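You operate a simulated robot arm through the tools that you are given. There is no shell and no other tool. Be economical: measure what you need, move in short steps, check, and stop when the job is done.

Carry out the task below with a simulated two-armed robot. There is one attempt and no reset: what you move stays moved.

## Task
Empty the violet end bobbin on to the bobbin in the bench winder.
Fine: wind all its yarn across; run it off the bobbin stand, its toggle left in the guide and the tail block up; the emptied bobbin goes back in the bobbin rack.
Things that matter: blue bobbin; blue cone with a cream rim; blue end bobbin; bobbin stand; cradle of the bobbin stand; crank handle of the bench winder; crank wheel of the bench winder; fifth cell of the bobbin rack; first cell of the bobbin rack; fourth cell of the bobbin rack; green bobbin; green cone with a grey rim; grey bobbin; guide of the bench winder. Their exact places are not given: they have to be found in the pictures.

The check looks at the end state, three seconds after you hand in, the way a careful person would. Anything else that was tipped, shoved, dropped, spilled or broken makes it a failure.

## Robot
Two 7-joint arms with fingered hands on one trunk, on a base that drives. Base frame: it is fixed to the floor where the robot stands at the start and does not move with it; the origin is under the middle of the robot, x ahead of it, y to its left, z up; the surface under the hand at the start is at about z = 0.78. Units: m, degrees, N and s.
The left shoulder is at the start at [0.03, 0.119, 1.019], the right one opposite. With the tool pointing down near the work surface each hand reaches from about 0.36 to 0.78 m from the robot's upright axis, wherever it stands, measured 20 degrees to its own side. Places, roughly: bobbin stand [0.6, 0.3, 0.8]; cradle of the bobbin stand [0.6, 0.3, 0.8]; crank handle of the bench winder [0.4, 0.6, 0.9]; crank wheel of the bench winder [0.5, 0.6, 0.8]; fifth cell of the bobbin rack [0.5, 0.1, 0.8]; first cell of the bobbin rack [0.5, 0.4, 0.8]; fourth cell of the bobbin rack [0.5, 0.2, 0.8]; green cone with a grey rim [0.75, 1, 0.75]; grey bobbin [0.75, 2, 0.75]; guide of the bench winder [0.6, 0.8, 0.9]; ochre cone with a blue rim [0.5, 1.25, 0.75]; pale blue bobbin [0.75, 2, 0.75]; second cell of the bobbin rack [0.5, 0.3, 0.8]; sixth cell of the bobbin rack [0.5, 0.1, 0.8]; tail block of the bench winder [0.5, 0.9, 0.8]; teal bobbin [0.75, 2, 0.75]. Payload 3.8 kg a hand.
The TCP of each hand is the grasp point between the finger pads, 0.025 m short of the fingertips. In the tool frame z runs along the fingers and y along their closing line. Largest opening 0.088 m; the body of the gripper starts 0.029 m behind the TCP. The gripper is a hand of 4 fingers: y runs from the thumb to the fingers, the wrist lies at [-0.013, -0.106, -0.174] in the tool frame, and closing takes about 1.5 s.
Orientation is that of the tool frame in the base frame, as a unit quaternion [x, y, z, w]. With the fingers straight down and the wrist toward the robot, the tool's x, y and z point along [0, 1, 0], [1, 0, 0] and [0, 0, -1] of the base frame.

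## Interface
- The arms move only by the tool arm_command. It takes "left_targets", "right_targets" or both (then of equal length, played together; a hand with none holds still); each is a list of rows, each a list of 6 numbers: the turn, a rotation vector about the tool's x, y, z in units of 6 degrees (1.0 is 6 degrees), then the shift along the tool's x, y, z in units of 25 mm (1.0 is 25 mm). In form: [[rx, ry, rz, tx, ty, tz], ...]. A call has 1 to 10 rows; each row shifts and turns the commanded pose from where the row before left it, along the tool's axes as they then stand. "left_jaw" and "right_jaw" are, for a hand that has rows, the gripper command, from -1 (fully open) to 1 (shut), values between in proportion, set as the call begins (left out, the last holds). A call with a number of a shift or a turn outside -1 to 1 is refused whole. Rows are played at 5 a second. More than 0.05 m and 8.6 degrees between two rows, or a gripper value outside its range, and nothing of the call is played. Where a pose cannot be reached the arm comes as near as it can. A force on the tool above 40 N (or 10 N above the force at the start of the call, whichever is more), or a blocked arm, ends the call early, and 0.2 s more pass. The fingers move at their own pace (about 0.153 m/s each) and stop on an object; they squeeze with about 23 N. The grip force told is the motor's: it shows also when the fingers shut on nothing. Time passes only in rows, and 0.2 s behind the last, so rows that do not move let the fingers close. The reply holds the time, the measured pose of the TCP, the force on the tool along the base axes, the opening and the grip force, in the units named above and with some noise, with the torque about the TCP (base axes, N m) and any sound that the robot's microphone picked up.
- Cameras (640 x 400 px; columns grow to the right, rows downward): "scene" is now at [0.0518, 0.0343, 1.5683]; the picture's right is [0.41, -0.91, 0.00], its down [-0.67, -0.30, -0.67] and it looks along [0.61, 0.28, -0.74] (base axes); focal length 284 px, centre (320, 200). "left" rides on the left gripper at [-0.064, -0.083, -0.098] in its tool frame; the picture's right is [-0.62, -0.37, 0.69], its down [0.71, -0.63, 0.30] and it looks along [0.32, 0.68, 0.65] (tool axes); focal length 265 px, centre (320, 200). "right" rides on the right gripper at [0.064, -0.083, -0.098] in its tool frame; the picture's right is [-0.62, 0.37, -0.69], its down [-0.71, -0.63, 0.30] and it looks along [-0.32, 0.68, 0.65] (tool axes); focal length 265 px, centre (320, 200).
- camera(camera): a new picture of that camera. No time passes.
- move_column(by): slides the trunk up (or, below 0, down) by that many m; the arms and the scene camera ride with it, the base frame stays. It gives what a move gives, with no picture.
- roll_base(legs): drives the robot by 1 to 6 legs, each [ahead, left, turn to the left] in m, m and degrees, along the robot's own axes; the way and the turn of a leg run together, so that a leg with both is an arc; at most 1.5 m and 180 degrees a leg. The arms and the cameras ride along, it lands a little off, and it stops where it bumps. It gives what a move gives.
- finger_targets(index, middle, ring, thumb_bend, thumb_turn, hand): sets how far each is bent, from 0 (flat) to 1 (curled in); at 0.3 the hand is open as for a grip, at 0.7 the pads meet at the TCP. One left out holds its place. A second passes; each finger stops where it meets its share of the squeeze, and holds until it gets a number again. A gripper value or a shape takes the hand back. It gives what a move gives, with no picture; readings hold the bend of each and the force on the fingers (four entries, about 0 where the hand has none), thumb and palm. thumb_turn goes from beside the hand (0) to across from the fingers (1), as for a grip.
- preshape(shape, hand): the hand has 4 fingers and takes this shape, open, in about a second: jaw (thumb against the fingers, like two jaws); tri (thumb and two fingers); tip (a fingertip pinch); poke (one finger out to press); point (the index stretched); flat (the hand flat); cup (the hand cupped); fist (a fist). The gripper value then closes the fingers along that shape, each until it touches; the sizes above hold for jaw. It gives what a move gives, with no picture.
- turn_head(pan, tilt): turns the head with the scene camera to pan (to the left, within 120 degrees either way) and tilt (down, from -29 to 69), counted from straight ahead of the robot. It gives what a move gives.
- pixel_to_xyz(camera, pixels): for up to 12 pixels [column, row] of the newest picture of that camera ("zoom" is the newest enlarged one), the place [x, y, z] in the base frame of the surface seen there, good to about 0.003 m. No time passes.
- inspect(camera, box): a new picture of the part [left, top, right, bottom] of that camera's present view, enlarged. No time passes.
- job_done(): hands the job in; it is judged then, once.

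Work in short steps. Measure before you move; look again where a grasp or a placing could have gone wrong, and mend it. You have 80 turns and 78 pictures in all, those below and enlarged ones among them. Open the grippers and draw the arms clear of the work before you hand the job in, unless the task says otherwise; then end with one line.

The tools are called by a JSON object that holds its "method" and its "body". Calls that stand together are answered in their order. arm_command: Moves the arms, as the interface text tells. Its arguments: {"type":"object","properties":{"left_targets":{"type":"array","items":{"type":"array","items":{"type":"number"}}},"left_jaw":{"type":"number"},"right_targets":{"type":"array","items":{"type":"array","items":{"type":"number"}}},"right_jaw":{"type":"number"}},"required":[]} The other tools are called the same way: move_column (by) slides the trunk up or down; preshape (shape, hand) gives the hand a shape; finger_targets (index, middle, ring, thumb_bend, thumb_turn, hand) moves the fingers one by one; roll_base (legs) drives the base; turn_head (pan, tilt) turns the head that bears the scene camera; camera (camera) takes a picture; pixel_to_xyz (camera, pixels) gives the place of the surface under pixels of a picture; inspect (camera, box) takes an enlarged picture of a part of a camera's view; job_done () hands the job in.

At the start:

```text
clock: 0.0
left_eef_pos: [0.2753, 0.3781, 1.2029]
left_tcp_rot: [0.707, 0.707, 0.0, 0.0]
left_force: [0.1, 0.7, 0.0]
left_wrist_torque: [-0.02, 0.02, 0.02]
left_width: 0.0875
left_gripper_force: 0.1
left_shape: jaw
left_bend: [0.3, 0.3, 0.3, 0.3, 0.98]
left_finger forces: [0.0, 0.0, 0.0, 0.0, 0.1, 0.1]
right_eef_pos: [0.4276, 0.051, 1.1618]
right_tcp_rot: [0.707, 0.707, 0.0, 0.0]
right_force: [0.6, 0.3, 0.0]
right_wrist_torque: [0.02, -0.01, 0.01]
right_width: 0.0873
right_gripper_force: 0.1
right_shape: jaw
right_bend: [0.3, 0.3, 0.3, 0.3, 0.98]
right_finger forces: [0.1, 0.1, 0.0, 0.0, 0.1, 0.0]
trunk travel left (down, up): [-0.175, 0.415]
robot x, y, heading: [0.001, 0.0016, 0.2]
head pan, tilt: [24.4, 47.7]
```

scene: 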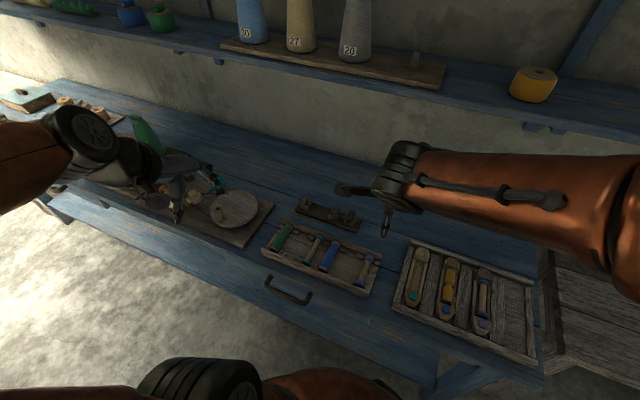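
right: 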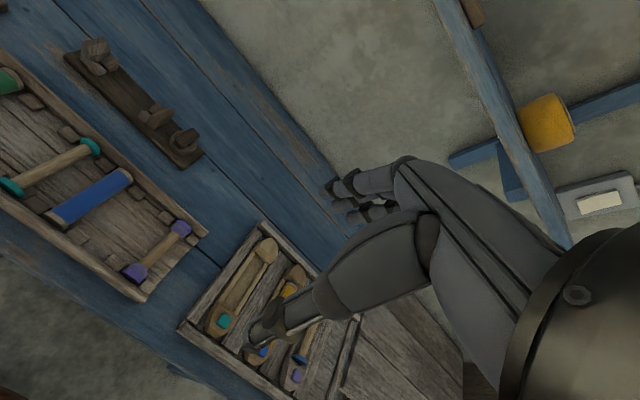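
left: 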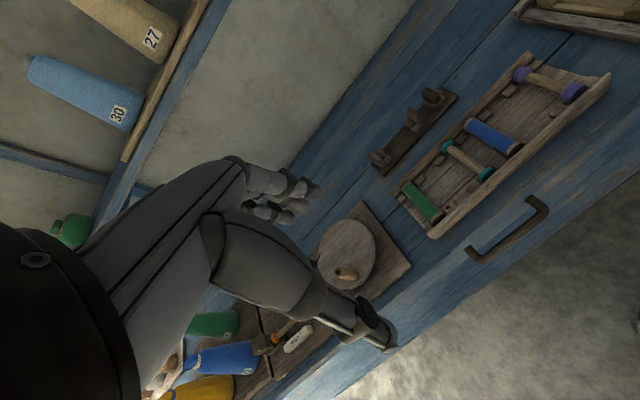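

The pictures show the rack (scene ~320,258), the stand (~330,213) and the winder (~200,205). I enlarge these to read the details.

{"method": "inspect", "body": {"camera": "scene", "box": [240, 170, 400, 310]}}

{"method": "inspect", "body": {"camera": "left", "box": [160, 180, 440, 400]}}

```text
2.86 times, centred on (320, 240) of scene
```

zoom: 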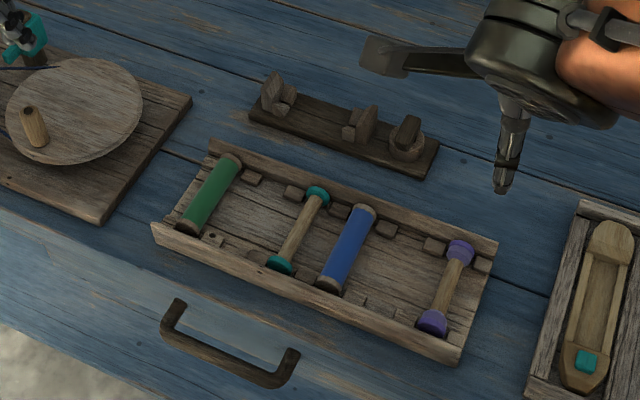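

```text
1.82 times, centred on (300, 290) of left
```

zoom: 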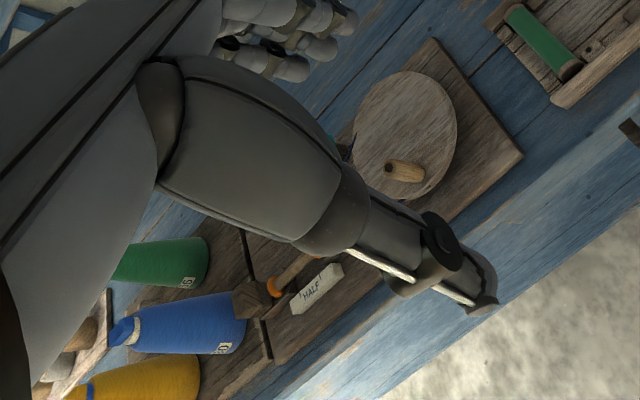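

The violet-flanged bobbin in the rack looks bare, so the tray of shuttles needs a look. I enlarge the tray and turn the head to the left.

{"method": "inspect", "body": {"camera": "scene", "box": [380, 230, 560, 370]}}

{"method": "turn_head", "body": {"pan": 65, "tilt": 35}}

{"method": "camera", "body": {"camera": "scene"}}

```text
2.86 times, centred on (470, 300) of scene
```

zoom: 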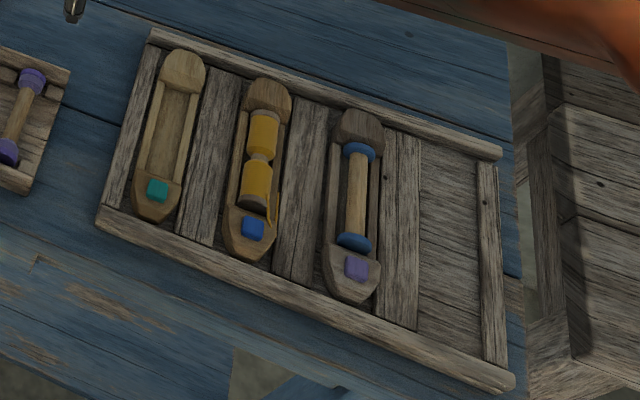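

```text
clock: 1.1
left_eef_pos: [0.2772, 0.3769, 1.2034]
left_tcp_rot: [0.707, 0.707, 0.001, 0.0]
left_force: [0.8, 0.5, -0.3]
left_wrist_torque: [0.04, 0.01, -0.01]
left_width: 0.0875
left_gripper_force: 0.0
left_shape: jaw
left_bend: [0.3, 0.3, 0.3, 0.3, 0.98]
left_finger forces: [0.1, 0.0, 0.0, 0.0, 0.1, 0.0]
right_eef_pos: [0.4259, 0.0514, 1.1597]
right_tcp_rot: [0.707, 0.707, 0.001, 0.0]
right_force: [0.4, 0.0, 0.0]
right_wrist_torque: [-0.02, -0.02, -0.01]
right_width: 0.0875
right_gripper_force: 0.1
right_shape: jaw
right_bend: [0.3, 0.3, 0.3, 0.3, 0.98]
right_finger forces: [0.1, 0.0, 0.0, 0.1, 0.0, 0.1]
trunk travel left (down, up): [-0.175, 0.415]
robot x, y, heading: [-0.0042, 0.0014, -0.3]
head pan, tilt: [65.0, 35.0]
```

```text
71 pictures are left
```

scene: 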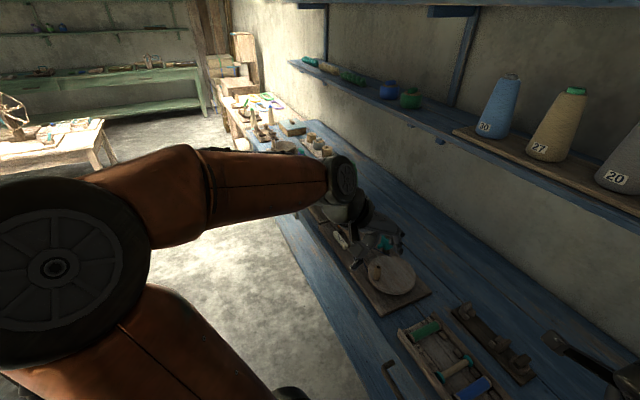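

The left arm blocks the view of the winder and the bench beyond. I drive left along the bench (with a little backing off) to see it all.

{"method": "roll_base", "body": {"legs": [[-0.1, 0.0, 0], [0, 0.8, 0]]}}

{"method": "turn_head", "body": {"pan": 10, "tilt": 45}}

{"method": "camera", "body": {"camera": "scene"}}

{"method": "camera", "body": {"camera": "right"}}

{"method": "camera", "body": {"camera": "left"}}

```text
clock: 6.1
left_eef_pos: [0.1738, 1.1872, 1.2012]
left_tcp_rot: [0.704, 0.71, 0.0, -0.001]
left_force: [0.0, 0.5, 0.8]
left_wrist_torque: [-0.03, 0.01, -0.02]
left_width: 0.0876
left_gripper_force: 0.1
left_shape: jaw
left_bend: [0.3, 0.3, 0.3, 0.3, 0.98]
left_finger forces: [0.0, 0.0, 0.0, 0.0, 0.0, 0.1]
right_eef_pos: [0.3253, 0.8631, 1.1608]
right_tcp_rot: [0.705, 0.709, -0.001, 0.0]
right_force: [0.5, -0.2, -0.3]
right_wrist_torque: [-0.01, -0.04, -0.03]
right_width: 0.0873
right_gripper_force: 0.1
right_shape: jaw
right_bend: [0.3, 0.3, 0.3, 0.3, 0.98]
right_finger forces: [0.1, 0.1, 0.0, 0.0, 0.0, 0.0]
trunk travel left (down, up): [-0.175, 0.415]
robot x, y, heading: [-0.1017, 0.812, 0.3]
head pan, tilt: [65.0, 35.0]
```

```text
clock: 7.4
left_eef_pos: [0.1734, 1.1867, 1.2022]
left_tcp_rot: [0.705, 0.709, 0.0, 0.0]
left_force: [0.5, -0.4, -0.8]
left_wrist_torque: [-0.03, -0.01, -0.04]
left_width: 0.0876
left_gripper_force: 0.1
left_shape: jaw
left_bend: [0.3, 0.3, 0.3, 0.3, 0.98]
left_finger forces: [0.0, 0.0, 0.1, 0.1, 0.0, 0.0]
right_eef_pos: [0.3252, 0.8621, 1.1615]
right_tcp_rot: [0.705, 0.71, 0.0, 0.0]
right_force: [-0.1, 0.2, -0.6]
right_wrist_torque: [0.03, -0.02, -0.05]
right_width: 0.0877
right_gripper_force: 0.1
right_shape: jaw
right_bend: [0.3, 0.3, 0.3, 0.3, 0.98]
right_finger forces: [0.0, 0.1, 0.0, 0.0, 0.0, 0.0]
trunk travel left (down, up): [-0.175, 0.415]
robot x, y, heading: [-0.1004, 0.8111, 0.3]
head pan, tilt: [10.0, 45.0]
```

```text
70 pictures are left
```

scene: 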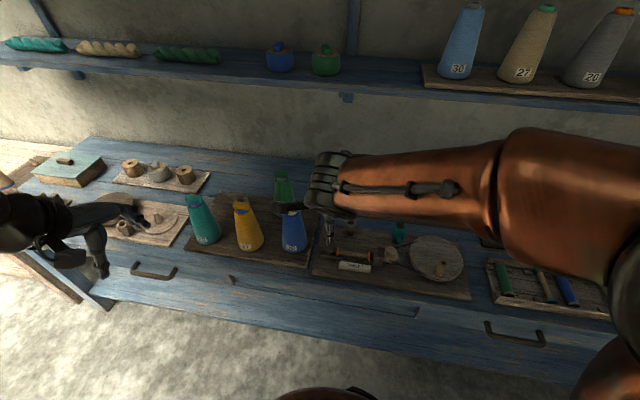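

```text
69 pictures are left
```

right: 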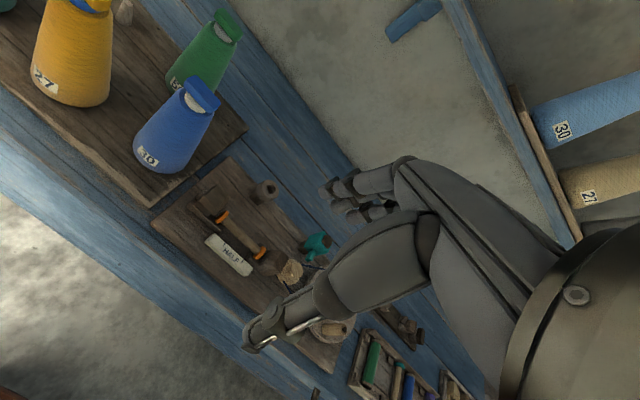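

```text
68 pictures are left
```

left: 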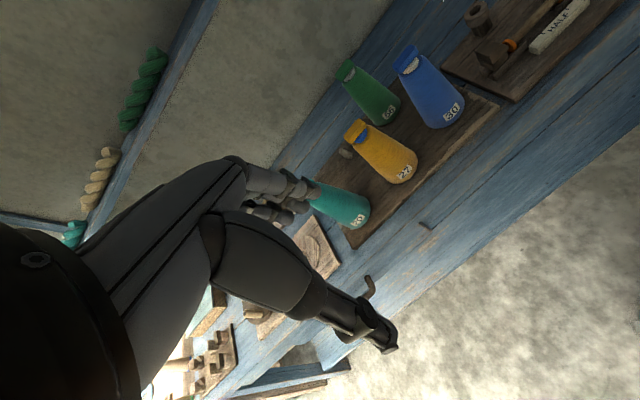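

I zoom in on the winder from here, and look to the left end (y≈2) where further bobbins are said to be.

{"method": "inspect", "body": {"camera": "scene", "box": [310, 210, 480, 310]}}

{"method": "inspect", "body": {"camera": "right", "box": [140, 140, 380, 390]}}

{"method": "turn_head", "body": {"pan": 65, "tilt": 30}}

{"method": "camera", "body": {"camera": "scene"}}

```text
3.76 times, centred on (395, 260) of scene
```

zoom: 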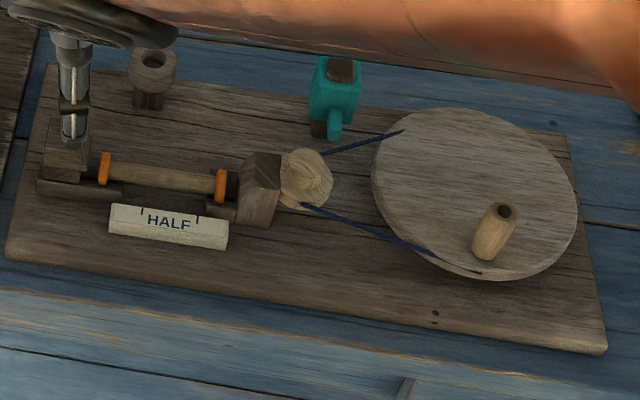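

```text
1.60 times, centred on (260, 265) of right
```

zoom: 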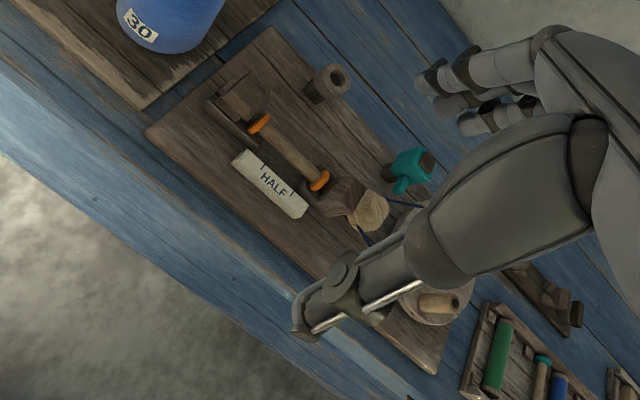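

```text
clock: 8.6
left_eef_pos: [0.1738, 1.1858, 1.2028]
left_tcp_rot: [0.705, 0.709, 0.0, 0.0]
left_force: [0.3, -0.6, -0.3]
left_wrist_torque: [0.04, 0.0, 0.01]
left_width: 0.0875
left_gripper_force: 0.1
left_shape: jaw
left_bend: [0.3, 0.3, 0.3, 0.3, 0.98]
left_finger forces: [0.0, 0.0, 0.1, 0.0, 0.0, 0.1]
right_eef_pos: [0.3252, 0.8617, 1.1616]
right_tcp_rot: [0.705, 0.709, 0.001, 0.0]
right_force: [-0.1, -0.1, -0.3]
right_wrist_torque: [0.0, 0.0, 0.01]
right_width: 0.0877
right_gripper_force: 0.1
right_shape: jaw
right_bend: [0.3, 0.3, 0.3, 0.3, 0.98]
right_finger forces: [0.0, 0.0, 0.0, 0.0, 0.0, 0.1]
trunk travel left (down, up): [-0.175, 0.415]
robot x, y, heading: [-0.1014, 0.8062, 0.3]
head pan, tilt: [65.0, 30.0]
```

```text
65 pictures are left
```

scene: 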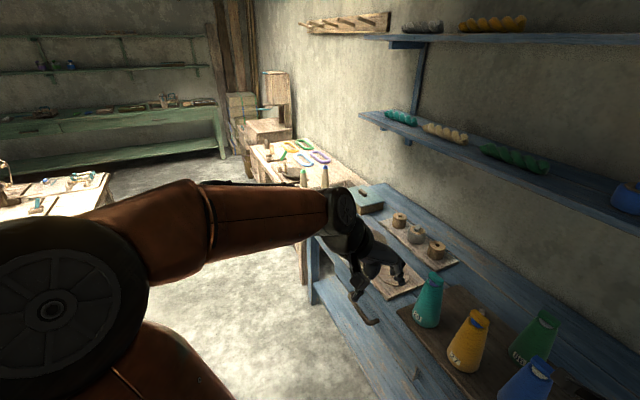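

I zoom on the far tables to check for other violet bobbins before going to the rack.

{"method": "inspect", "body": {"camera": "scene", "box": [230, 130, 400, 240]}}

{"method": "roll_base", "body": {"legs": [[0, -0.35, 0]]}}

{"method": "turn_head", "body": {"pan": -5, "tilt": 45}}

{"method": "camera", "body": {"camera": "scene"}}

{"method": "camera", "body": {"camera": "right"}}

```text
3.64 times, centred on (315, 185) of scene
```

zoom: 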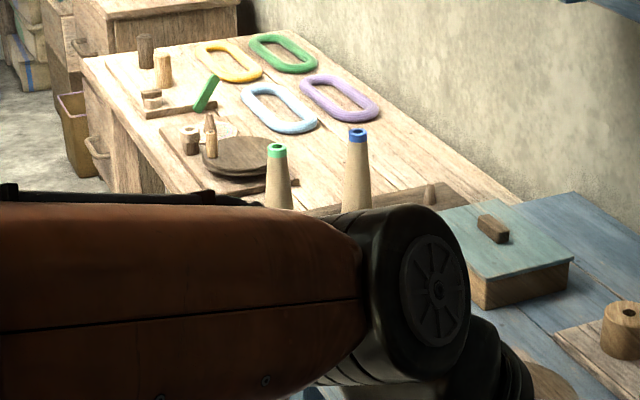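

```text
clock: 10.8
left_eef_pos: [0.1776, 0.8397, 1.2029]
left_tcp_rot: [0.709, 0.706, 0.0, 0.0]
left_force: [0.0, -0.4, 0.4]
left_wrist_torque: [0.01, -0.03, 0.01]
left_width: 0.0877
left_gripper_force: 0.0
left_shape: jaw
left_bend: [0.3, 0.3, 0.3, 0.3, 0.98]
left_finger forces: [0.0, 0.1, 0.0, 0.1, 0.0, 0.0]
right_eef_pos: [0.3254, 0.5138, 1.1598]
right_tcp_rot: [0.708, 0.706, -0.001, 0.0]
right_force: [-0.1, -0.2, -0.2]
right_wrist_torque: [0.0, -0.02, 0.02]
right_width: 0.0877
right_gripper_force: 0.0
right_shape: jaw
right_bend: [0.3, 0.3, 0.3, 0.3, 0.98]
right_finger forces: [0.0, 0.0, 0.1, 0.1, 0.0, 0.0]
trunk travel left (down, up): [-0.175, 0.415]
robot x, y, heading: [-0.101, 0.4679, -0.3]
head pan, tilt: [65.0, 30.0]
```

```text
clock: 12.3
left_eef_pos: [0.1756, 0.8402, 1.2032]
left_tcp_rot: [0.709, 0.705, 0.001, 0.0]
left_force: [-0.5, 0.8, 0.2]
left_wrist_torque: [0.02, -0.01, -0.01]
left_width: 0.0877
left_gripper_force: 0.1
left_shape: jaw
left_bend: [0.3, 0.3, 0.3, 0.3, 0.98]
left_finger forces: [0.1, 0.0, 0.0, 0.1, 0.1, 0.0]
right_eef_pos: [0.3261, 0.5148, 1.1618]
right_tcp_rot: [0.708, 0.706, 0.0, 0.0]
right_force: [0.4, 0.0, -0.3]
right_wrist_torque: [0.01, -0.01, -0.01]
right_width: 0.0875
right_gripper_force: 0.0
right_shape: jaw
right_bend: [0.3, 0.3, 0.3, 0.3, 0.98]
right_finger forces: [0.0, 0.0, 0.0, 0.1, 0.0, 0.0]
trunk travel left (down, up): [-0.175, 0.415]
robot x, y, heading: [-0.0992, 0.4688, -0.3]
head pan, tilt: [-5.0, 45.0]
```

```text
63 pictures are left
```

scene: 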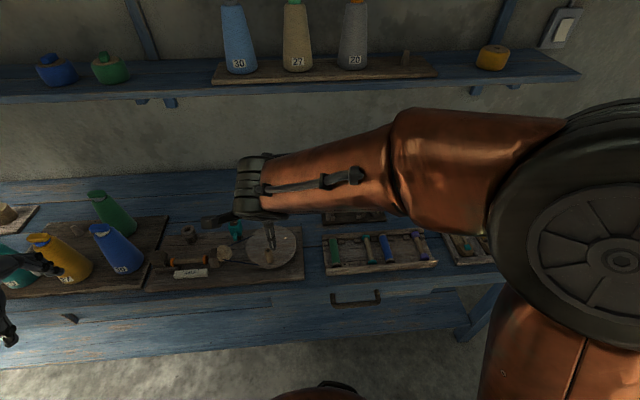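

```text
62 pictures are left
```

right: 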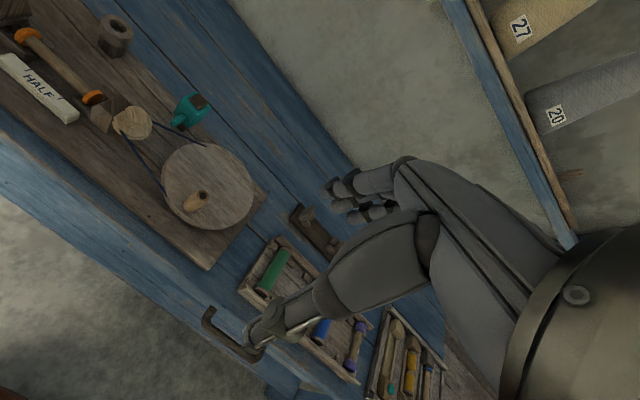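

I enlarge the rack in the scene view (375,248) to see whether the bobbins have yarn and toggles.

{"method": "inspect", "body": {"camera": "scene", "box": [315, 215, 445, 285]}}

{"method": "inspect", "body": {"camera": "scene", "box": [140, 210, 320, 300]}}

{"method": "pixel_to_xyz", "body": {"camera": "zoom", "pixels": [[170, 70], [330, 75], [100, 185], [220, 185], [270, 175], [455, 110], [458, 150], [190, 225], [80, 240], [580, 245], [300, 160]]}}

```text
4.92 times, centred on (380, 250) of scene
```

zoom: 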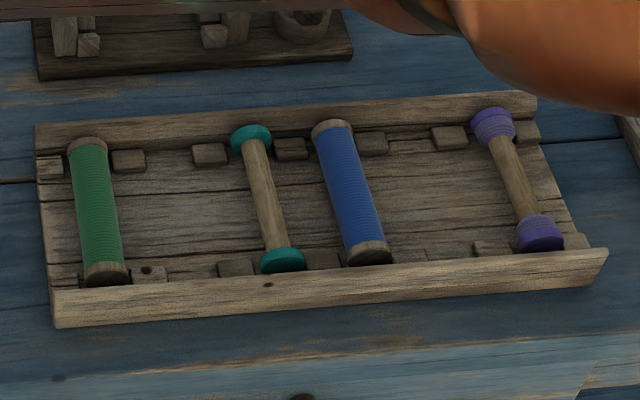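

```text
3.56 times, centred on (230, 255) of scene
```

zoom: 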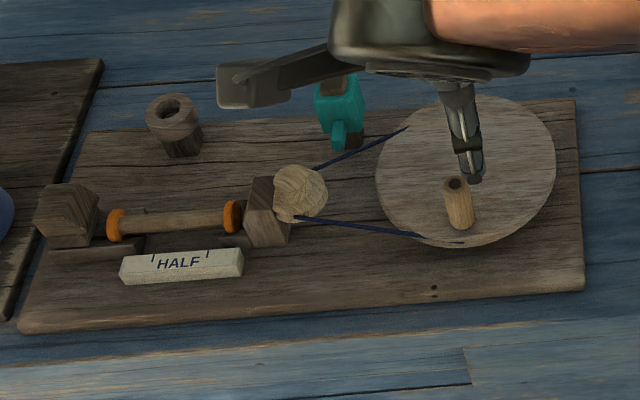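

```text
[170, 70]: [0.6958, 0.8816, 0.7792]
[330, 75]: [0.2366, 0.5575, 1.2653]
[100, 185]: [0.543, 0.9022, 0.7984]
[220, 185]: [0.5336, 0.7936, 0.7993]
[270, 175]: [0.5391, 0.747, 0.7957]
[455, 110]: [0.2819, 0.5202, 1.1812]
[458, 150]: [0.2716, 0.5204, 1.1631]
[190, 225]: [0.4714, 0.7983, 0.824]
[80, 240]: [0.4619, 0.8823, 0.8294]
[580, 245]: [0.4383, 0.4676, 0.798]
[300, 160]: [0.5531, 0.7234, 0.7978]
```

The violet bobbin in the sixth cell carries violet yarn heaped at both ends, so that is the bobbin meant. I drive to a working spot near y=0.3 and look at rack and stand with both hand cameras.

{"method": "roll_base", "body": {"legs": [[0.1, -0.17, 0]]}}

{"method": "camera", "body": {"camera": "left"}}

{"method": "camera", "body": {"camera": "right"}}

```text
clock: 13.8
left_eef_pos: [0.2783, 0.6703, 1.2019]
left_tcp_rot: [0.709, 0.705, 0.0, -0.001]
left_force: [1.0, -0.2, 0.6]
left_wrist_torque: [0.02, -0.03, 0.02]
left_width: 0.0877
left_gripper_force: 0.0
left_shape: jaw
left_bend: [0.3, 0.3, 0.3, 0.3, 0.98]
left_finger forces: [0.1, 0.0, 0.0, 0.0, 0.0, 0.0]
right_eef_pos: [0.4252, 0.3437, 1.1606]
right_tcp_rot: [0.709, 0.705, 0.0, 0.0]
right_force: [0.0, 0.9, 0.2]
right_wrist_torque: [-0.02, 0.01, 0.02]
right_width: 0.0878
right_gripper_force: 0.0
right_shape: jaw
right_bend: [0.3, 0.3, 0.3, 0.3, 0.98]
right_finger forces: [0.0, 0.0, 0.1, 0.0, 0.0, 0.1]
trunk travel left (down, up): [-0.175, 0.415]
robot x, y, heading: [0.0003, 0.2934, -0.2]
head pan, tilt: [-5.0, 45.0]
```

```text
59 pictures are left
```

left: 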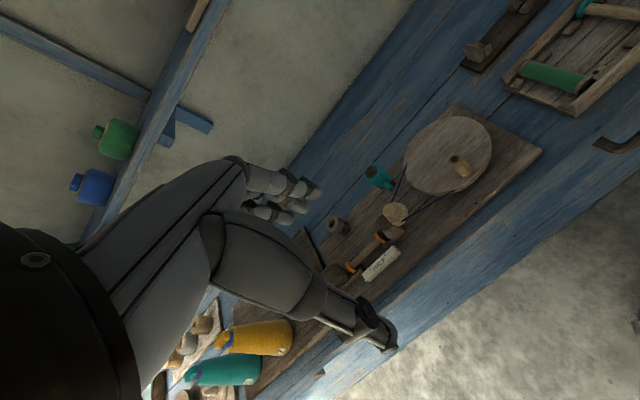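

```text
58 pictures are left
```

right: 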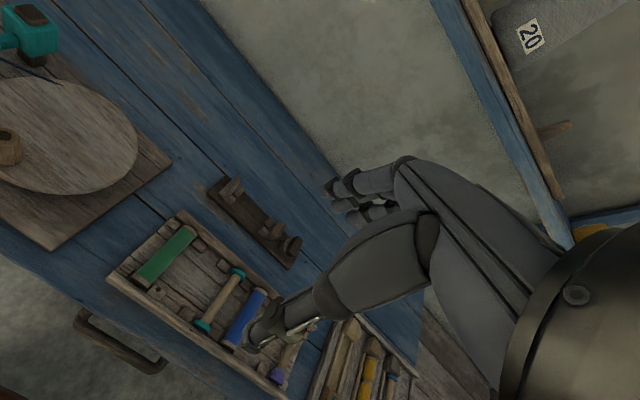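

I enlarge the stand with the rack in the right camera and the winder in the left camera, then measure.

{"method": "inspect", "body": {"camera": "right", "box": [170, 160, 330, 300]}}

{"method": "inspect", "body": {"camera": "left", "box": [300, 100, 540, 290]}}

```text
2.86 times, centred on (250, 230) of right
```

zoom: 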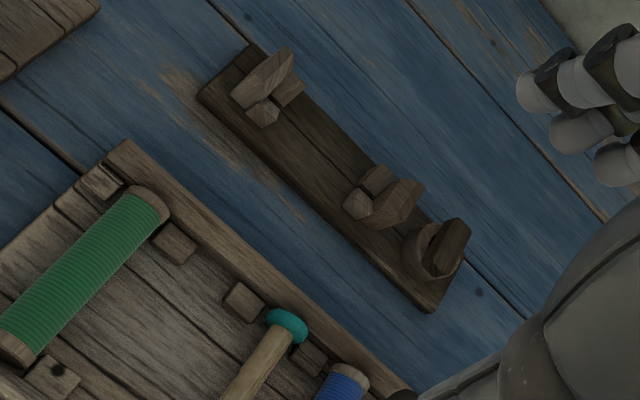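

```text
2.11 times, centred on (420, 195) of left
```

zoom: 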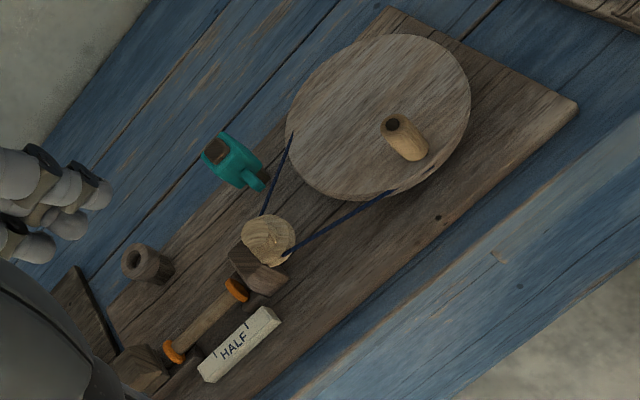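

I move the right hand to y≈0.1 and lower it for a close look at the violet bobbin and stand.

{"method": "arm_command", "body": {"right_targets": [[0, 0, 0, -1, 0, 0.5], [0, 0, 0, -1, 0, 0.5], [0, 0, 0, -1, 0, 0.5], [0, 0, 0, -1, 0, 0.5], [0, 0, 0, -1, 0, 0.5], [0, 0, 0, -1, 0, 0.5], [0, 0, 0, -1, 0, 0.5], [0, 0, 0, -1, 0, 0.5], [0, 0, 0, -1, 0, 0.5], [0, 0, 0, -1, 0, 0.5]]}}

{"method": "camera", "body": {"camera": "right"}}

{"method": "inspect", "body": {"camera": "right", "box": [60, 50, 260, 300]}}

```text
clock: 16.0
left_eef_pos: [0.2768, 0.6699, 1.2029]
left_tcp_rot: [0.709, 0.706, 0.0, 0.0]
left_force: [0.1, -0.5, -0.6]
left_wrist_torque: [-0.03, -0.01, 0.0]
left_width: 0.0879
left_gripper_force: 0.1
left_shape: jaw
left_bend: [0.3, 0.3, 0.3, 0.3, 0.98]
left_finger forces: [0.0, 0.0, 0.0, 0.0, 0.0, 0.0]
right_eef_pos: [0.4243, 0.0941, 1.0357]
right_tcp_rot: [0.709, 0.705, 0.0, 0.0]
right_force: [-1.4, -0.4, -0.1]
right_wrist_torque: [-0.02, -0.04, 0.01]
right_width: 0.0875
right_gripper_force: 0.1
right_shape: jaw
right_bend: [0.3, 0.3, 0.3, 0.3, 0.98]
right_finger forces: [0.0, 0.0, 0.0, 0.1, 0.0, 0.1]
trunk travel left (down, up): [-0.175, 0.415]
robot x, y, heading: [0.0029, 0.2965, -0.5]
head pan, tilt: [-5.0, 45.0]
```

```text
55 pictures are left
```

right: 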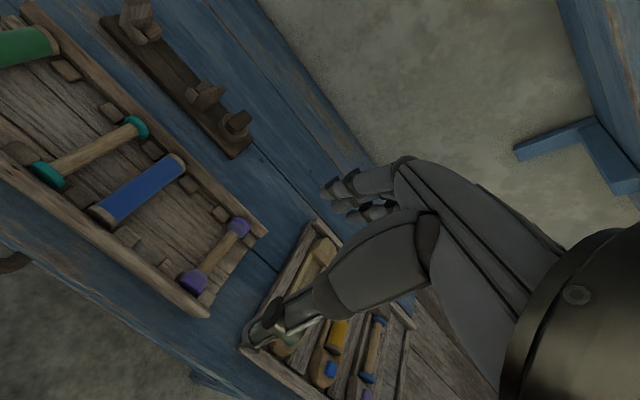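

```text
1.60 times, centred on (160, 175) of right
```

zoom: 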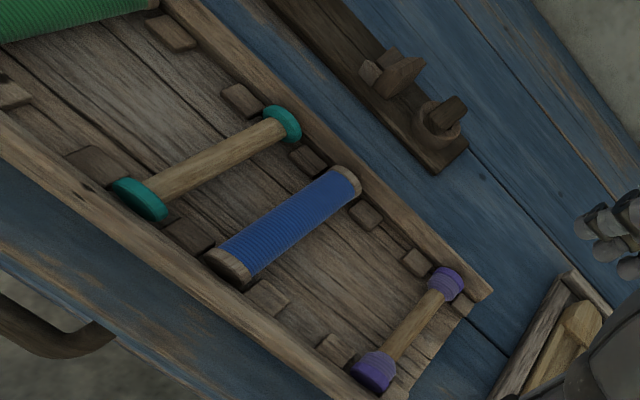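

The violet bobbin shows ribbed violet yarn at both ends, in the last cell. I measure the bobbin, stand and winder parts.

{"method": "pixel_to_xyz", "body": {"camera": "right", "pixels": [[238, 227], [192, 282], [217, 253], [205, 90], [238, 120], [230, 135], [190, 90], [130, 130], [185, 165], [200, 200], [215, 285], [170, 290]]}}

{"method": "pixel_to_xyz", "body": {"camera": "left", "pixels": [[335, 223], [341, 232], [378, 175], [370, 169], [386, 186], [335, 275], [352, 267], [381, 237], [396, 213], [448, 155], [455, 158], [463, 172]]}}

{"method": "inspect", "body": {"camera": "right", "box": [100, 0, 260, 160]}}

{"method": "inspect", "body": {"camera": "right", "box": [160, 200, 280, 320]}}

```text
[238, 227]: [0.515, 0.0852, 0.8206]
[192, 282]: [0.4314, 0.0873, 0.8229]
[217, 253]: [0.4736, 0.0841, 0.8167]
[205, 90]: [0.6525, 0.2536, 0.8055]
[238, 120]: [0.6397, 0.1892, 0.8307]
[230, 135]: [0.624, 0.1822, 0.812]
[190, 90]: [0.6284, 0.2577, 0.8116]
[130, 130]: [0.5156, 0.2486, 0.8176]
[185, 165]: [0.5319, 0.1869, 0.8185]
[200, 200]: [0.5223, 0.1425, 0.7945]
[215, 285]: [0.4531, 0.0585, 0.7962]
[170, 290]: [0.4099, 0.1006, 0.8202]
```

```text
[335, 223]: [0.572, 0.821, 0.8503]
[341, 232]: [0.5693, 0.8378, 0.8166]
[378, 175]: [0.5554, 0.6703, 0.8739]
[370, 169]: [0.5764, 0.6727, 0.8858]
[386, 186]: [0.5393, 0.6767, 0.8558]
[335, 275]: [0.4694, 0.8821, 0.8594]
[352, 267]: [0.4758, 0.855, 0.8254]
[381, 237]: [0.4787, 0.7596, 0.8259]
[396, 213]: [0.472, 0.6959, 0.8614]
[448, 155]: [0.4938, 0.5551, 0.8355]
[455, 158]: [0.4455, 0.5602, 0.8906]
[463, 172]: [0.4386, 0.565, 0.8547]
```

```text
2.50 times, centred on (180, 80) of right
```

zoom: 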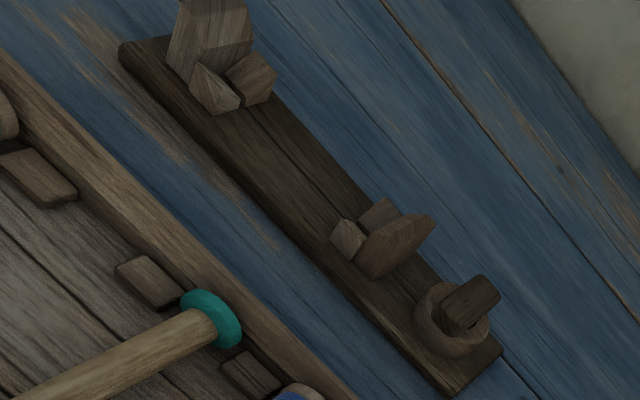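

```text
3.33 times, centred on (220, 260) of right
```

zoom: 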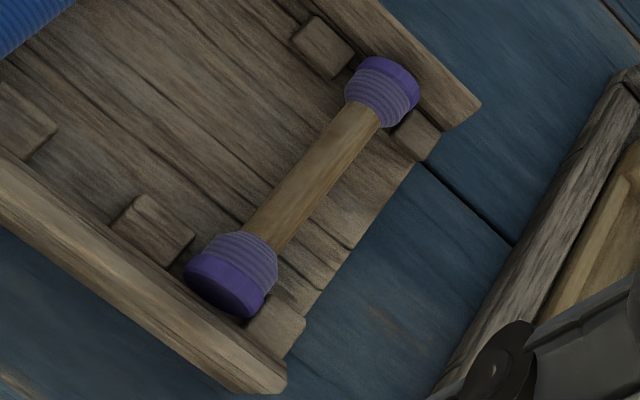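

The violet bobbin lies along x, centre ≈(0.473, 0.085), shaft top z≈0.817; a block (the toggle) stands in the stand's cup at (0.64,0.19,0.83). I turn the right hand by −90° about its axis so that it closes along y, descending a little.

{"method": "arm_command", "body": {"right_targets": [[0, 0, -1, 0, 0, 0], [0, 0, -1, 0, 0, 0], [0, 0, -1, 0, 0, 0], [0, 0, -1, 0, 0, 0], [0, 0, -1, 0, 0, 0], [0, 0, -1, 0, 0, 0], [0, 0, -1, 0, 0, 0], [0, 0, -1, 0, 0, 0], [0, 0, -1, 0, 0, 0], [0, 0, -1, 0, 0, 0]]}}

{"method": "arm_command", "body": {"right_targets": [[0, 0, -1, 0, 0, 0], [0, 0, -1, 0, 0, 0], [0, 0, -1, 0, 0, 0], [0, 0, -1, 0, 0, 0], [0, 0, -1, 0, 0, 0], [0, 0, 0, -1, -0.2, 1], [0, 0, 0, -1, -0.2, 1], [0, 0, 0, 0, 0, 1], [0, 0, 0, 0, 0, 1]]}}

{"method": "camera", "body": {"camera": "right"}}

{"method": "camera", "body": {"camera": "scene"}}

```text
clock: 18.2
left_eef_pos: [0.2779, 0.6718, 1.2018]
left_tcp_rot: [0.709, 0.706, 0.0, 0.0]
left_force: [-0.2, -0.1, 0.5]
left_wrist_torque: [0.0, -0.03, -0.04]
left_width: 0.0878
left_gripper_force: 0.0
left_shape: jaw
left_bend: [0.3, 0.3, 0.3, 0.3, 0.98]
left_finger forces: [0.0, 0.1, 0.1, 0.0, 0.0, 0.0]
right_eef_pos: [0.4226, 0.0947, 1.0365]
right_tcp_rot: [0.261, 0.965, -0.001, 0.0]
right_force: [0.2, -0.4, -0.3]
right_wrist_torque: [0.0, -0.02, 0.0]
right_width: 0.0874
right_gripper_force: 0.1
right_shape: jaw
right_bend: [0.3, 0.3, 0.3, 0.3, 0.98]
right_finger forces: [0.1, 0.1, 0.1, 0.0, 0.0, 0.1]
trunk travel left (down, up): [-0.175, 0.415]
robot x, y, heading: [0.0004, 0.294, -0.3]
head pan, tilt: [-5.0, 45.0]
```

```text
clock: 20.2
left_eef_pos: [0.2778, 0.6708, 1.2019]
left_tcp_rot: [0.709, 0.705, 0.0, 0.0]
left_force: [0.1, 0.2, 0.0]
left_wrist_torque: [0.02, -0.03, 0.0]
left_width: 0.0876
left_gripper_force: 0.1
left_shape: jaw
left_bend: [0.3, 0.3, 0.3, 0.3, 0.98]
left_finger forces: [0.0, 0.0, 0.0, 0.0, 0.0, 0.0]
right_eef_pos: [0.4735, 0.0867, 0.9359]
right_tcp_rot: [0.002, 1.0, 0.0, 0.001]
right_force: [0.2, -0.3, -0.2]
right_wrist_torque: [0.0, 0.02, 0.0]
right_width: 0.0875
right_gripper_force: 0.1
right_shape: jaw
right_bend: [0.3, 0.3, 0.3, 0.3, 0.98]
right_finger forces: [0.0, 0.1, 0.0, 0.1, 0.0, 0.1]
trunk travel left (down, up): [-0.175, 0.415]
robot x, y, heading: [-0.0011, 0.2951, -0.3]
head pan, tilt: [-5.0, 45.0]
```

```text
51 pictures are left
```

right: 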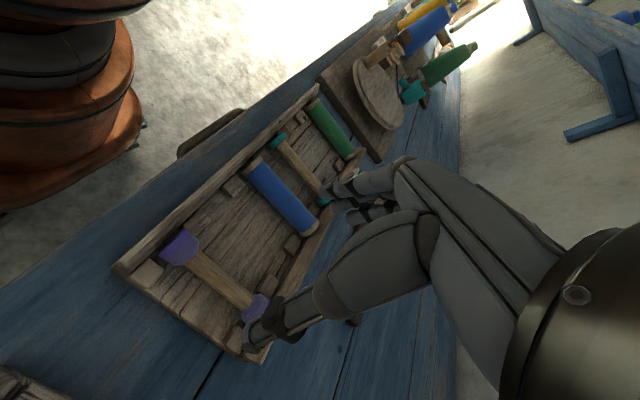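

```text
50 pictures are left
```

scene: 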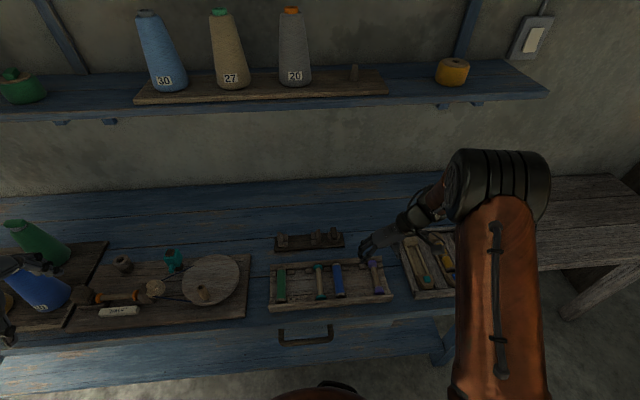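

The scene view is now clear. I zoom on stand + rack to measure the cradle before grasping.

{"method": "inspect", "body": {"camera": "scene", "box": [265, 220, 361, 280]}}

{"method": "inspect", "body": {"camera": "scene", "box": [70, 235, 246, 335]}}

```text
6.67 times, centred on (313, 250) of scene
```

zoom: 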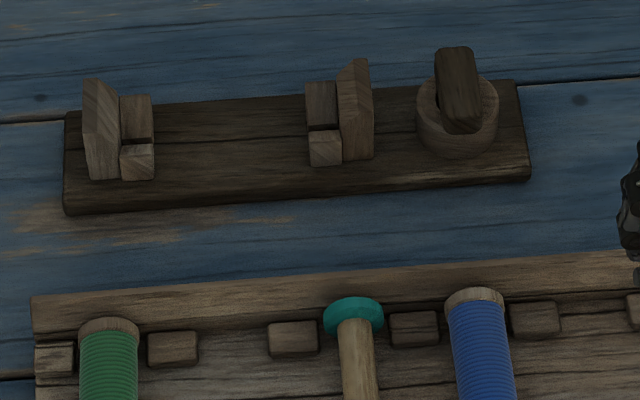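

```text
3.64 times, centred on (158, 285) of scene
```

zoom: 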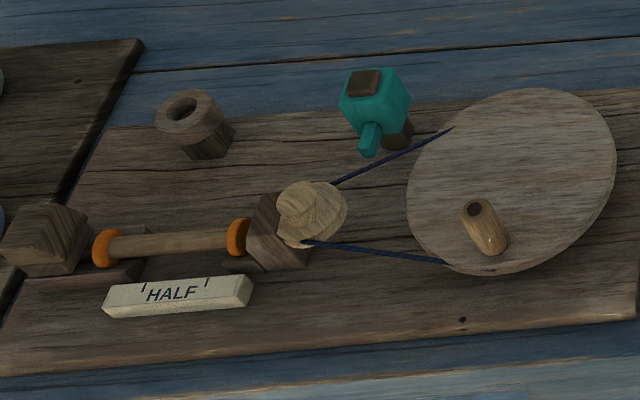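

I measure the cradle, the toggle and the winder's guide and handle.

{"method": "pixel_to_xyz", "body": {"camera": "scene", "pixels": [[285.4, 235], [285.5, 242.6], [313, 233.2], [313.8, 240.8], [280, 232.5], [318.5, 229.5], [333.2, 227.8], [334, 233.5], [333.5, 241], [298, 242.5], [336.5, 228], [330.8, 228]]}}

{"method": "pixel_to_xyz", "body": {"camera": "zoom", "pixels": [[182, 106], [200, 127], [162, 105], [222, 100], [185, 92], [473, 207], [490, 245], [505, 130], [590, 130], [50, 212], [45, 260], [70, 225]]}}

```text
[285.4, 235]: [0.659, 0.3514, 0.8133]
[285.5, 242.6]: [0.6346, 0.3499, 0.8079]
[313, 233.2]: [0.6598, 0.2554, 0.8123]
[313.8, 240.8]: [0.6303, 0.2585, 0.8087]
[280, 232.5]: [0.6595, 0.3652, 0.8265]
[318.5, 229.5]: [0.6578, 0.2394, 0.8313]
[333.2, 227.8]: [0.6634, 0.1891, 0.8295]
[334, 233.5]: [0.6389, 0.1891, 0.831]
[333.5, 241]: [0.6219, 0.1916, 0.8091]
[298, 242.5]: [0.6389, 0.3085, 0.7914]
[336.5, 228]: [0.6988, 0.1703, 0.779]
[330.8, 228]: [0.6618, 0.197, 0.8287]
```

```text
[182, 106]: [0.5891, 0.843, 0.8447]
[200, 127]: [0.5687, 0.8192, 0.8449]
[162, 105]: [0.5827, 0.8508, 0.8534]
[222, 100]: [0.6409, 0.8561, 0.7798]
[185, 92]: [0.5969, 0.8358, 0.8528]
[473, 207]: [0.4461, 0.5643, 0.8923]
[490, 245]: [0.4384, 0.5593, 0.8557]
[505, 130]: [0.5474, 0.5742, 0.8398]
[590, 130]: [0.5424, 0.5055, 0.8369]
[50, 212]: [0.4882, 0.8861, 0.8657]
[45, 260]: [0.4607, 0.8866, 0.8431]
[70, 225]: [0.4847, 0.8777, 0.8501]
```

Cradle centre ≈(0.645, 0.302), guide hole ≈(0.585, 0.838, 0.853), toggle at (0.65,0.189). I check the tray's near wall, since the thumb descends beside it, and narrow the jaw to ~0.05.

{"method": "pixel_to_xyz", "body": {"camera": "scene", "pixels": [[399, 250], [402, 258], [404, 270], [408, 290], [388, 290], [383, 270]]}}

{"method": "arm_command", "body": {"right_targets": [[0, 0, 0, 0, 0, 0.5], [0, 0, 0, 0, 0, 0.5], [0, 0, 0, 0, 0, 0.5], [0, 0, 0, 0, 0, 0]], "right_jaw": -0.1}}

{"method": "camera", "body": {"camera": "right"}}

```text
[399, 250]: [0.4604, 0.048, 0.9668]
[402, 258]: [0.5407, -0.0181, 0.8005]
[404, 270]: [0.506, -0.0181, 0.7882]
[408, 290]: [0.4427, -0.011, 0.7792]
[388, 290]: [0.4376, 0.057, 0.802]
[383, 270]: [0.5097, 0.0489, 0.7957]
```

```text
clock: 21.2
left_eef_pos: [0.2779, 0.671, 1.2018]
left_tcp_rot: [0.709, 0.705, 0.0, 0.0]
left_force: [0.2, 0.2, -0.5]
left_wrist_torque: [-0.02, 0.01, -0.02]
left_width: 0.0877
left_gripper_force: 0.1
left_shape: jaw
left_bend: [0.3, 0.3, 0.3, 0.3, 0.98]
left_finger forces: [0.0, 0.0, 0.0, 0.0, 0.0, 0.1]
right_eef_pos: [0.4742, 0.086, 0.8988]
right_tcp_rot: [0.003, 1.0, 0.0, 0.0]
right_force: [0.1, -0.2, -0.7]
right_wrist_torque: [-0.03, 0.03, 0.01]
right_width: 0.0487
right_gripper_force: 0.0
right_shape: jaw
right_bend: [0.74, 0.42, 0.39, 0.67, 1.0]
right_finger forces: [0.0, 0.0, 0.0, 0.0, 0.0, 0.0]
trunk travel left (down, up): [-0.175, 0.415]
robot x, y, heading: [-0.0024, 0.2956, -0.2]
head pan, tilt: [-5.0, 45.0]
```

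```text
47 pictures are left
```

right: 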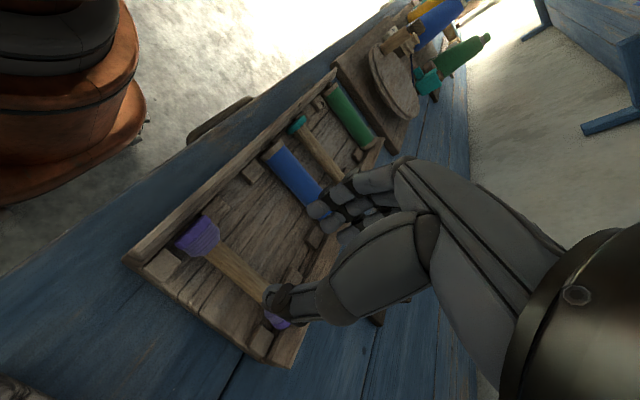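

The tray edge is at y≈-0.015, so the fully open hand fits; the partly closed finger bends look uneven. I open again and descend to TCP z≈0.827.

{"method": "arm_command", "body": {"right_targets": [[0, 0, 0, 0, 0, 0], [0, 0, 0, 0, 0, 0], [0, 0, 0, 0, 0, 0], [0, 0, 0, 0, 0, 0.7], [0, 0, 0, 0, 0, 0.7], [0, 0, 0, 0, 0, 0.7], [0, 0, 0, 0, 0, 0.7]], "right_jaw": -1}}

{"method": "camera", "body": {"camera": "right"}}

{"method": "inspect", "body": {"camera": "scene", "box": [330, 220, 442, 290]}}

```text
clock: 22.8
left_eef_pos: [0.2781, 0.6706, 1.2018]
left_tcp_rot: [0.709, 0.706, 0.0, 0.0]
left_force: [0.9, -0.4, 0.3]
left_wrist_torque: [0.0, -0.02, 0.02]
left_width: 0.0878
left_gripper_force: 0.1
left_shape: jaw
left_bend: [0.3, 0.3, 0.3, 0.3, 0.98]
left_finger forces: [0.0, 0.1, 0.1, 0.0, 0.0, 0.1]
right_eef_pos: [0.4734, 0.0858, 0.8274]
right_tcp_rot: [0.003, 1.0, 0.0, 0.0]
right_force: [0.4, -0.1, -0.2]
right_wrist_torque: [-0.02, 0.01, -0.02]
right_width: 0.0879
right_gripper_force: 0.1
right_shape: jaw
right_bend: [0.3, 0.3, 0.3, 0.3, 0.98]
right_finger forces: [0.0, 0.0, 0.1, 0.0, 0.0, 0.1]
trunk travel left (down, up): [-0.175, 0.415]
robot x, y, heading: [-0.0012, 0.2941, -0.3]
head pan, tilt: [-5.0, 45.0]
```

```text
46 pictures are left
```

right: 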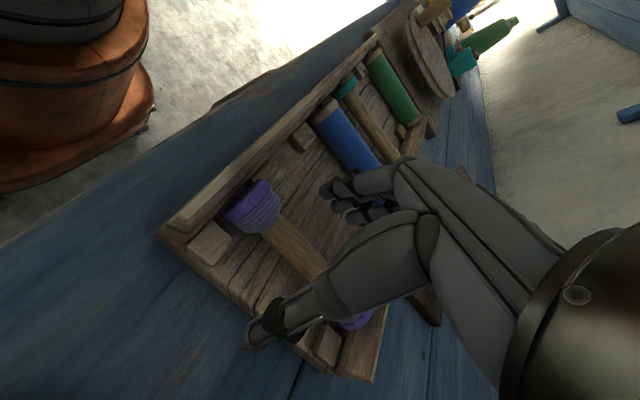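

```text
5.71 times, centred on (386, 255) of scene
```

zoom: 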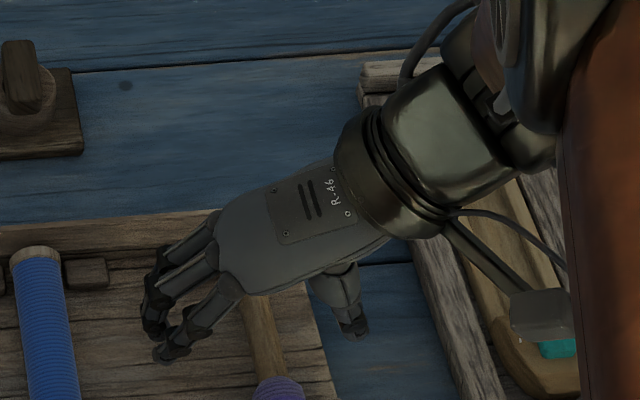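

The hand straddles the shaft with no contact. I close it on the shaft and lift.

{"method": "arm_command", "body": {"right_targets": [[0, 0, 0, 0, 0, 0], [0, 0, 0, 0, 0, 0], [0, 0, 0, 0, 0, 0], [0, 0, 0, 0, 0, 0], [0, 0, 0, 0, 0, 0], [0, 0, 0, 0, 0, 0], [0, 0, 0, 0, 0, 0], [0, 0, 0, 0, 0, 0], [0, 0, 0, 0, 0, 0]], "right_jaw": 1}}

{"method": "arm_command", "body": {"right_targets": [[0, 0, 0, 0, 0, -0.5], [0, 0, 0, 0, 0, -0.8], [0, 0, 0, 0, 0, -1], [0, 0, 0, 0, 0, -1], [0, 0, 0, 0, 0, -1]]}}

{"method": "camera", "body": {"camera": "right"}}

```text
clock: 24.8
left_eef_pos: [0.2776, 0.6717, 1.2024]
left_tcp_rot: [0.708, 0.706, 0.0, 0.0]
left_force: [0.3, 0.4, 0.9]
left_wrist_torque: [-0.01, 0.01, -0.01]
left_width: 0.0874
left_gripper_force: 0.0
left_shape: jaw
left_bend: [0.3, 0.3, 0.3, 0.3, 0.98]
left_finger forces: [0.0, 0.0, 0.0, 0.0, 0.0, 0.0]
right_eef_pos: [0.4732, 0.0856, 0.8271]
right_tcp_rot: [0.003, 1.0, 0.0, 0.001]
right_force: [-0.3, -1.6, 0.2]
right_wrist_torque: [-0.02, 0.02, 0.05]
right_width: 0.0146
right_gripper_force: 22.9
right_shape: jaw
right_bend: [0.73, 0.61, 0.61, 0.74, 1.0]
right_finger forces: [11.5, 5.6, 3.1, 0.0, 21.4, 0.1]
trunk travel left (down, up): [-0.175, 0.415]
robot x, y, heading: [-0.0042, 0.2945, -0.3]
head pan, tilt: [-5.0, 45.0]
```

```text
clock: 26.0
left_eef_pos: [0.2759, 0.6709, 1.2028]
left_tcp_rot: [0.709, 0.705, 0.001, 0.0]
left_force: [-0.6, -0.4, 0.3]
left_wrist_torque: [0.01, 0.0, -0.02]
left_width: 0.0879
left_gripper_force: 0.0
left_shape: jaw
left_bend: [0.3, 0.3, 0.3, 0.3, 0.98]
left_finger forces: [0.1, 0.0, 0.0, 0.0, 0.0, 0.1]
right_eef_pos: [0.4739, 0.085, 0.9353]
right_tcp_rot: [0.002, 1.0, -0.001, 0.0]
right_force: [-0.7, -0.4, -0.1]
right_wrist_torque: [0.0, -0.01, 0.0]
right_width: 0.0145
right_gripper_force: 23.1
right_shape: jaw
right_bend: [0.73, 0.61, 0.62, 0.74, 1.0]
right_finger forces: [13.4, 5.2, 2.7, 0.1, 21.4, 0.0]
trunk travel left (down, up): [-0.175, 0.415]
robot x, y, heading: [0.0001, 0.295, -0.2]
head pan, tilt: [-5.0, 45.0]
```

```text
44 pictures are left
```

right: 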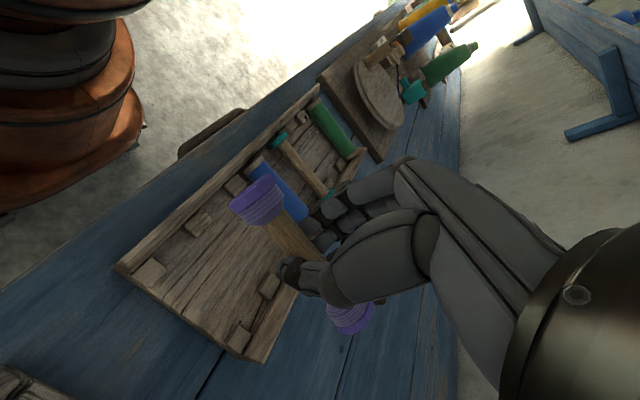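

The bobbin is held by its shaft and lifted. I measure its ends relative to the TCP, then raise a bit and rotate back +90° so it lies along y.

{"method": "pixel_to_xyz", "body": {"camera": "right", "pixels": [[252, 190], [265, 215], [240, 208], [290, 240], [350, 320]]}}

{"method": "arm_command", "body": {"right_targets": [[0, 0, 1, 0, 0, -0.5], [0, 0, 1, 0, 0, 0], [0, 0, 1, 0, 0, 0], [0, 0, 1, 0, 0, 0], [0, 0, 1, 0, 0, 0], [0, 0, 1, 0, 0, 0], [0, 0, 1, 0, 0, 0], [0, 0, 1, 0, 0, 0], [0, 0, 1, 0, 0, 0], [0, 0, 1, 0, 0, 0]]}}

{"method": "arm_command", "body": {"right_targets": [[0, 0, 1, 0, 0, 0], [0, 0, 1, 0, 0, 0], [0, 0, 1, 0, 0, 0], [0, 0, 1, 0, 0, 0], [0, 0, 1, 0, 0, 0], [0, 0, 0, 1, 1, 0], [0, 0, 0, 1, 1, 0], [0, 0, 0, 1, 1, 0], [0, 0, 0, 1, 1, 0], [0, 0, 0, 1, 0, 0]]}}

```text
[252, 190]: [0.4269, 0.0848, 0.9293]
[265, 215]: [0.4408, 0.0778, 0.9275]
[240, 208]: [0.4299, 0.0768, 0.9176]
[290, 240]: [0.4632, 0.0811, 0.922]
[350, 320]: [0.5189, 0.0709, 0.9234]
```

```text
clock: 28.2
left_eef_pos: [0.2762, 0.6705, 1.2032]
left_tcp_rot: [0.709, 0.705, 0.0, 0.001]
left_force: [0.1, -0.1, 0.4]
left_wrist_torque: [-0.01, -0.01, 0.01]
left_width: 0.0874
left_gripper_force: 0.2
left_shape: jaw
left_bend: [0.3, 0.3, 0.3, 0.3, 0.98]
left_finger forces: [0.0, 0.0, 0.0, 0.0, 0.1, 0.0]
right_eef_pos: [0.4746, 0.0849, 0.9497]
right_tcp_rot: [0.503, 0.864, -0.001, -0.001]
right_force: [0.7, -0.3, -0.4]
right_wrist_torque: [0.01, 0.01, -0.02]
right_width: 0.0148
right_gripper_force: 22.6
right_shape: jaw
right_bend: [0.73, 0.61, 0.63, 0.74, 1.0]
right_finger forces: [13.4, 5.2, 2.7, 0.1, 21.2, 0.0]
trunk travel left (down, up): [-0.175, 0.415]
robot x, y, heading: [-0.002, 0.2954, -0.4]
head pan, tilt: [-5.0, 45.0]
```

```text
clock: 30.4
left_eef_pos: [0.276, 0.6731, 1.2031]
left_tcp_rot: [0.709, 0.705, 0.0, 0.001]
left_force: [0.0, 0.8, -0.3]
left_wrist_torque: [-0.01, -0.03, -0.03]
left_width: 0.0878
left_gripper_force: 0.0
left_shape: jaw
left_bend: [0.3, 0.3, 0.3, 0.3, 0.98]
left_finger forces: [0.1, 0.1, 0.0, 0.0, 0.1, 0.1]
right_eef_pos: [0.5762, 0.2108, 0.9504]
right_tcp_rot: [0.708, 0.706, -0.001, 0.0]
right_force: [0.0, -0.2, -0.1]
right_wrist_torque: [-0.02, 0.01, 0.0]
right_width: 0.0145
right_gripper_force: 22.9
right_shape: jaw
right_bend: [0.73, 0.61, 0.63, 0.74, 1.0]
right_finger forces: [13.5, 5.1, 2.6, 0.0, 21.0, 0.0]
trunk travel left (down, up): [-0.175, 0.415]
robot x, y, heading: [-0.0016, 0.2961, -0.6]
head pan, tilt: [-5.0, 45.0]
```

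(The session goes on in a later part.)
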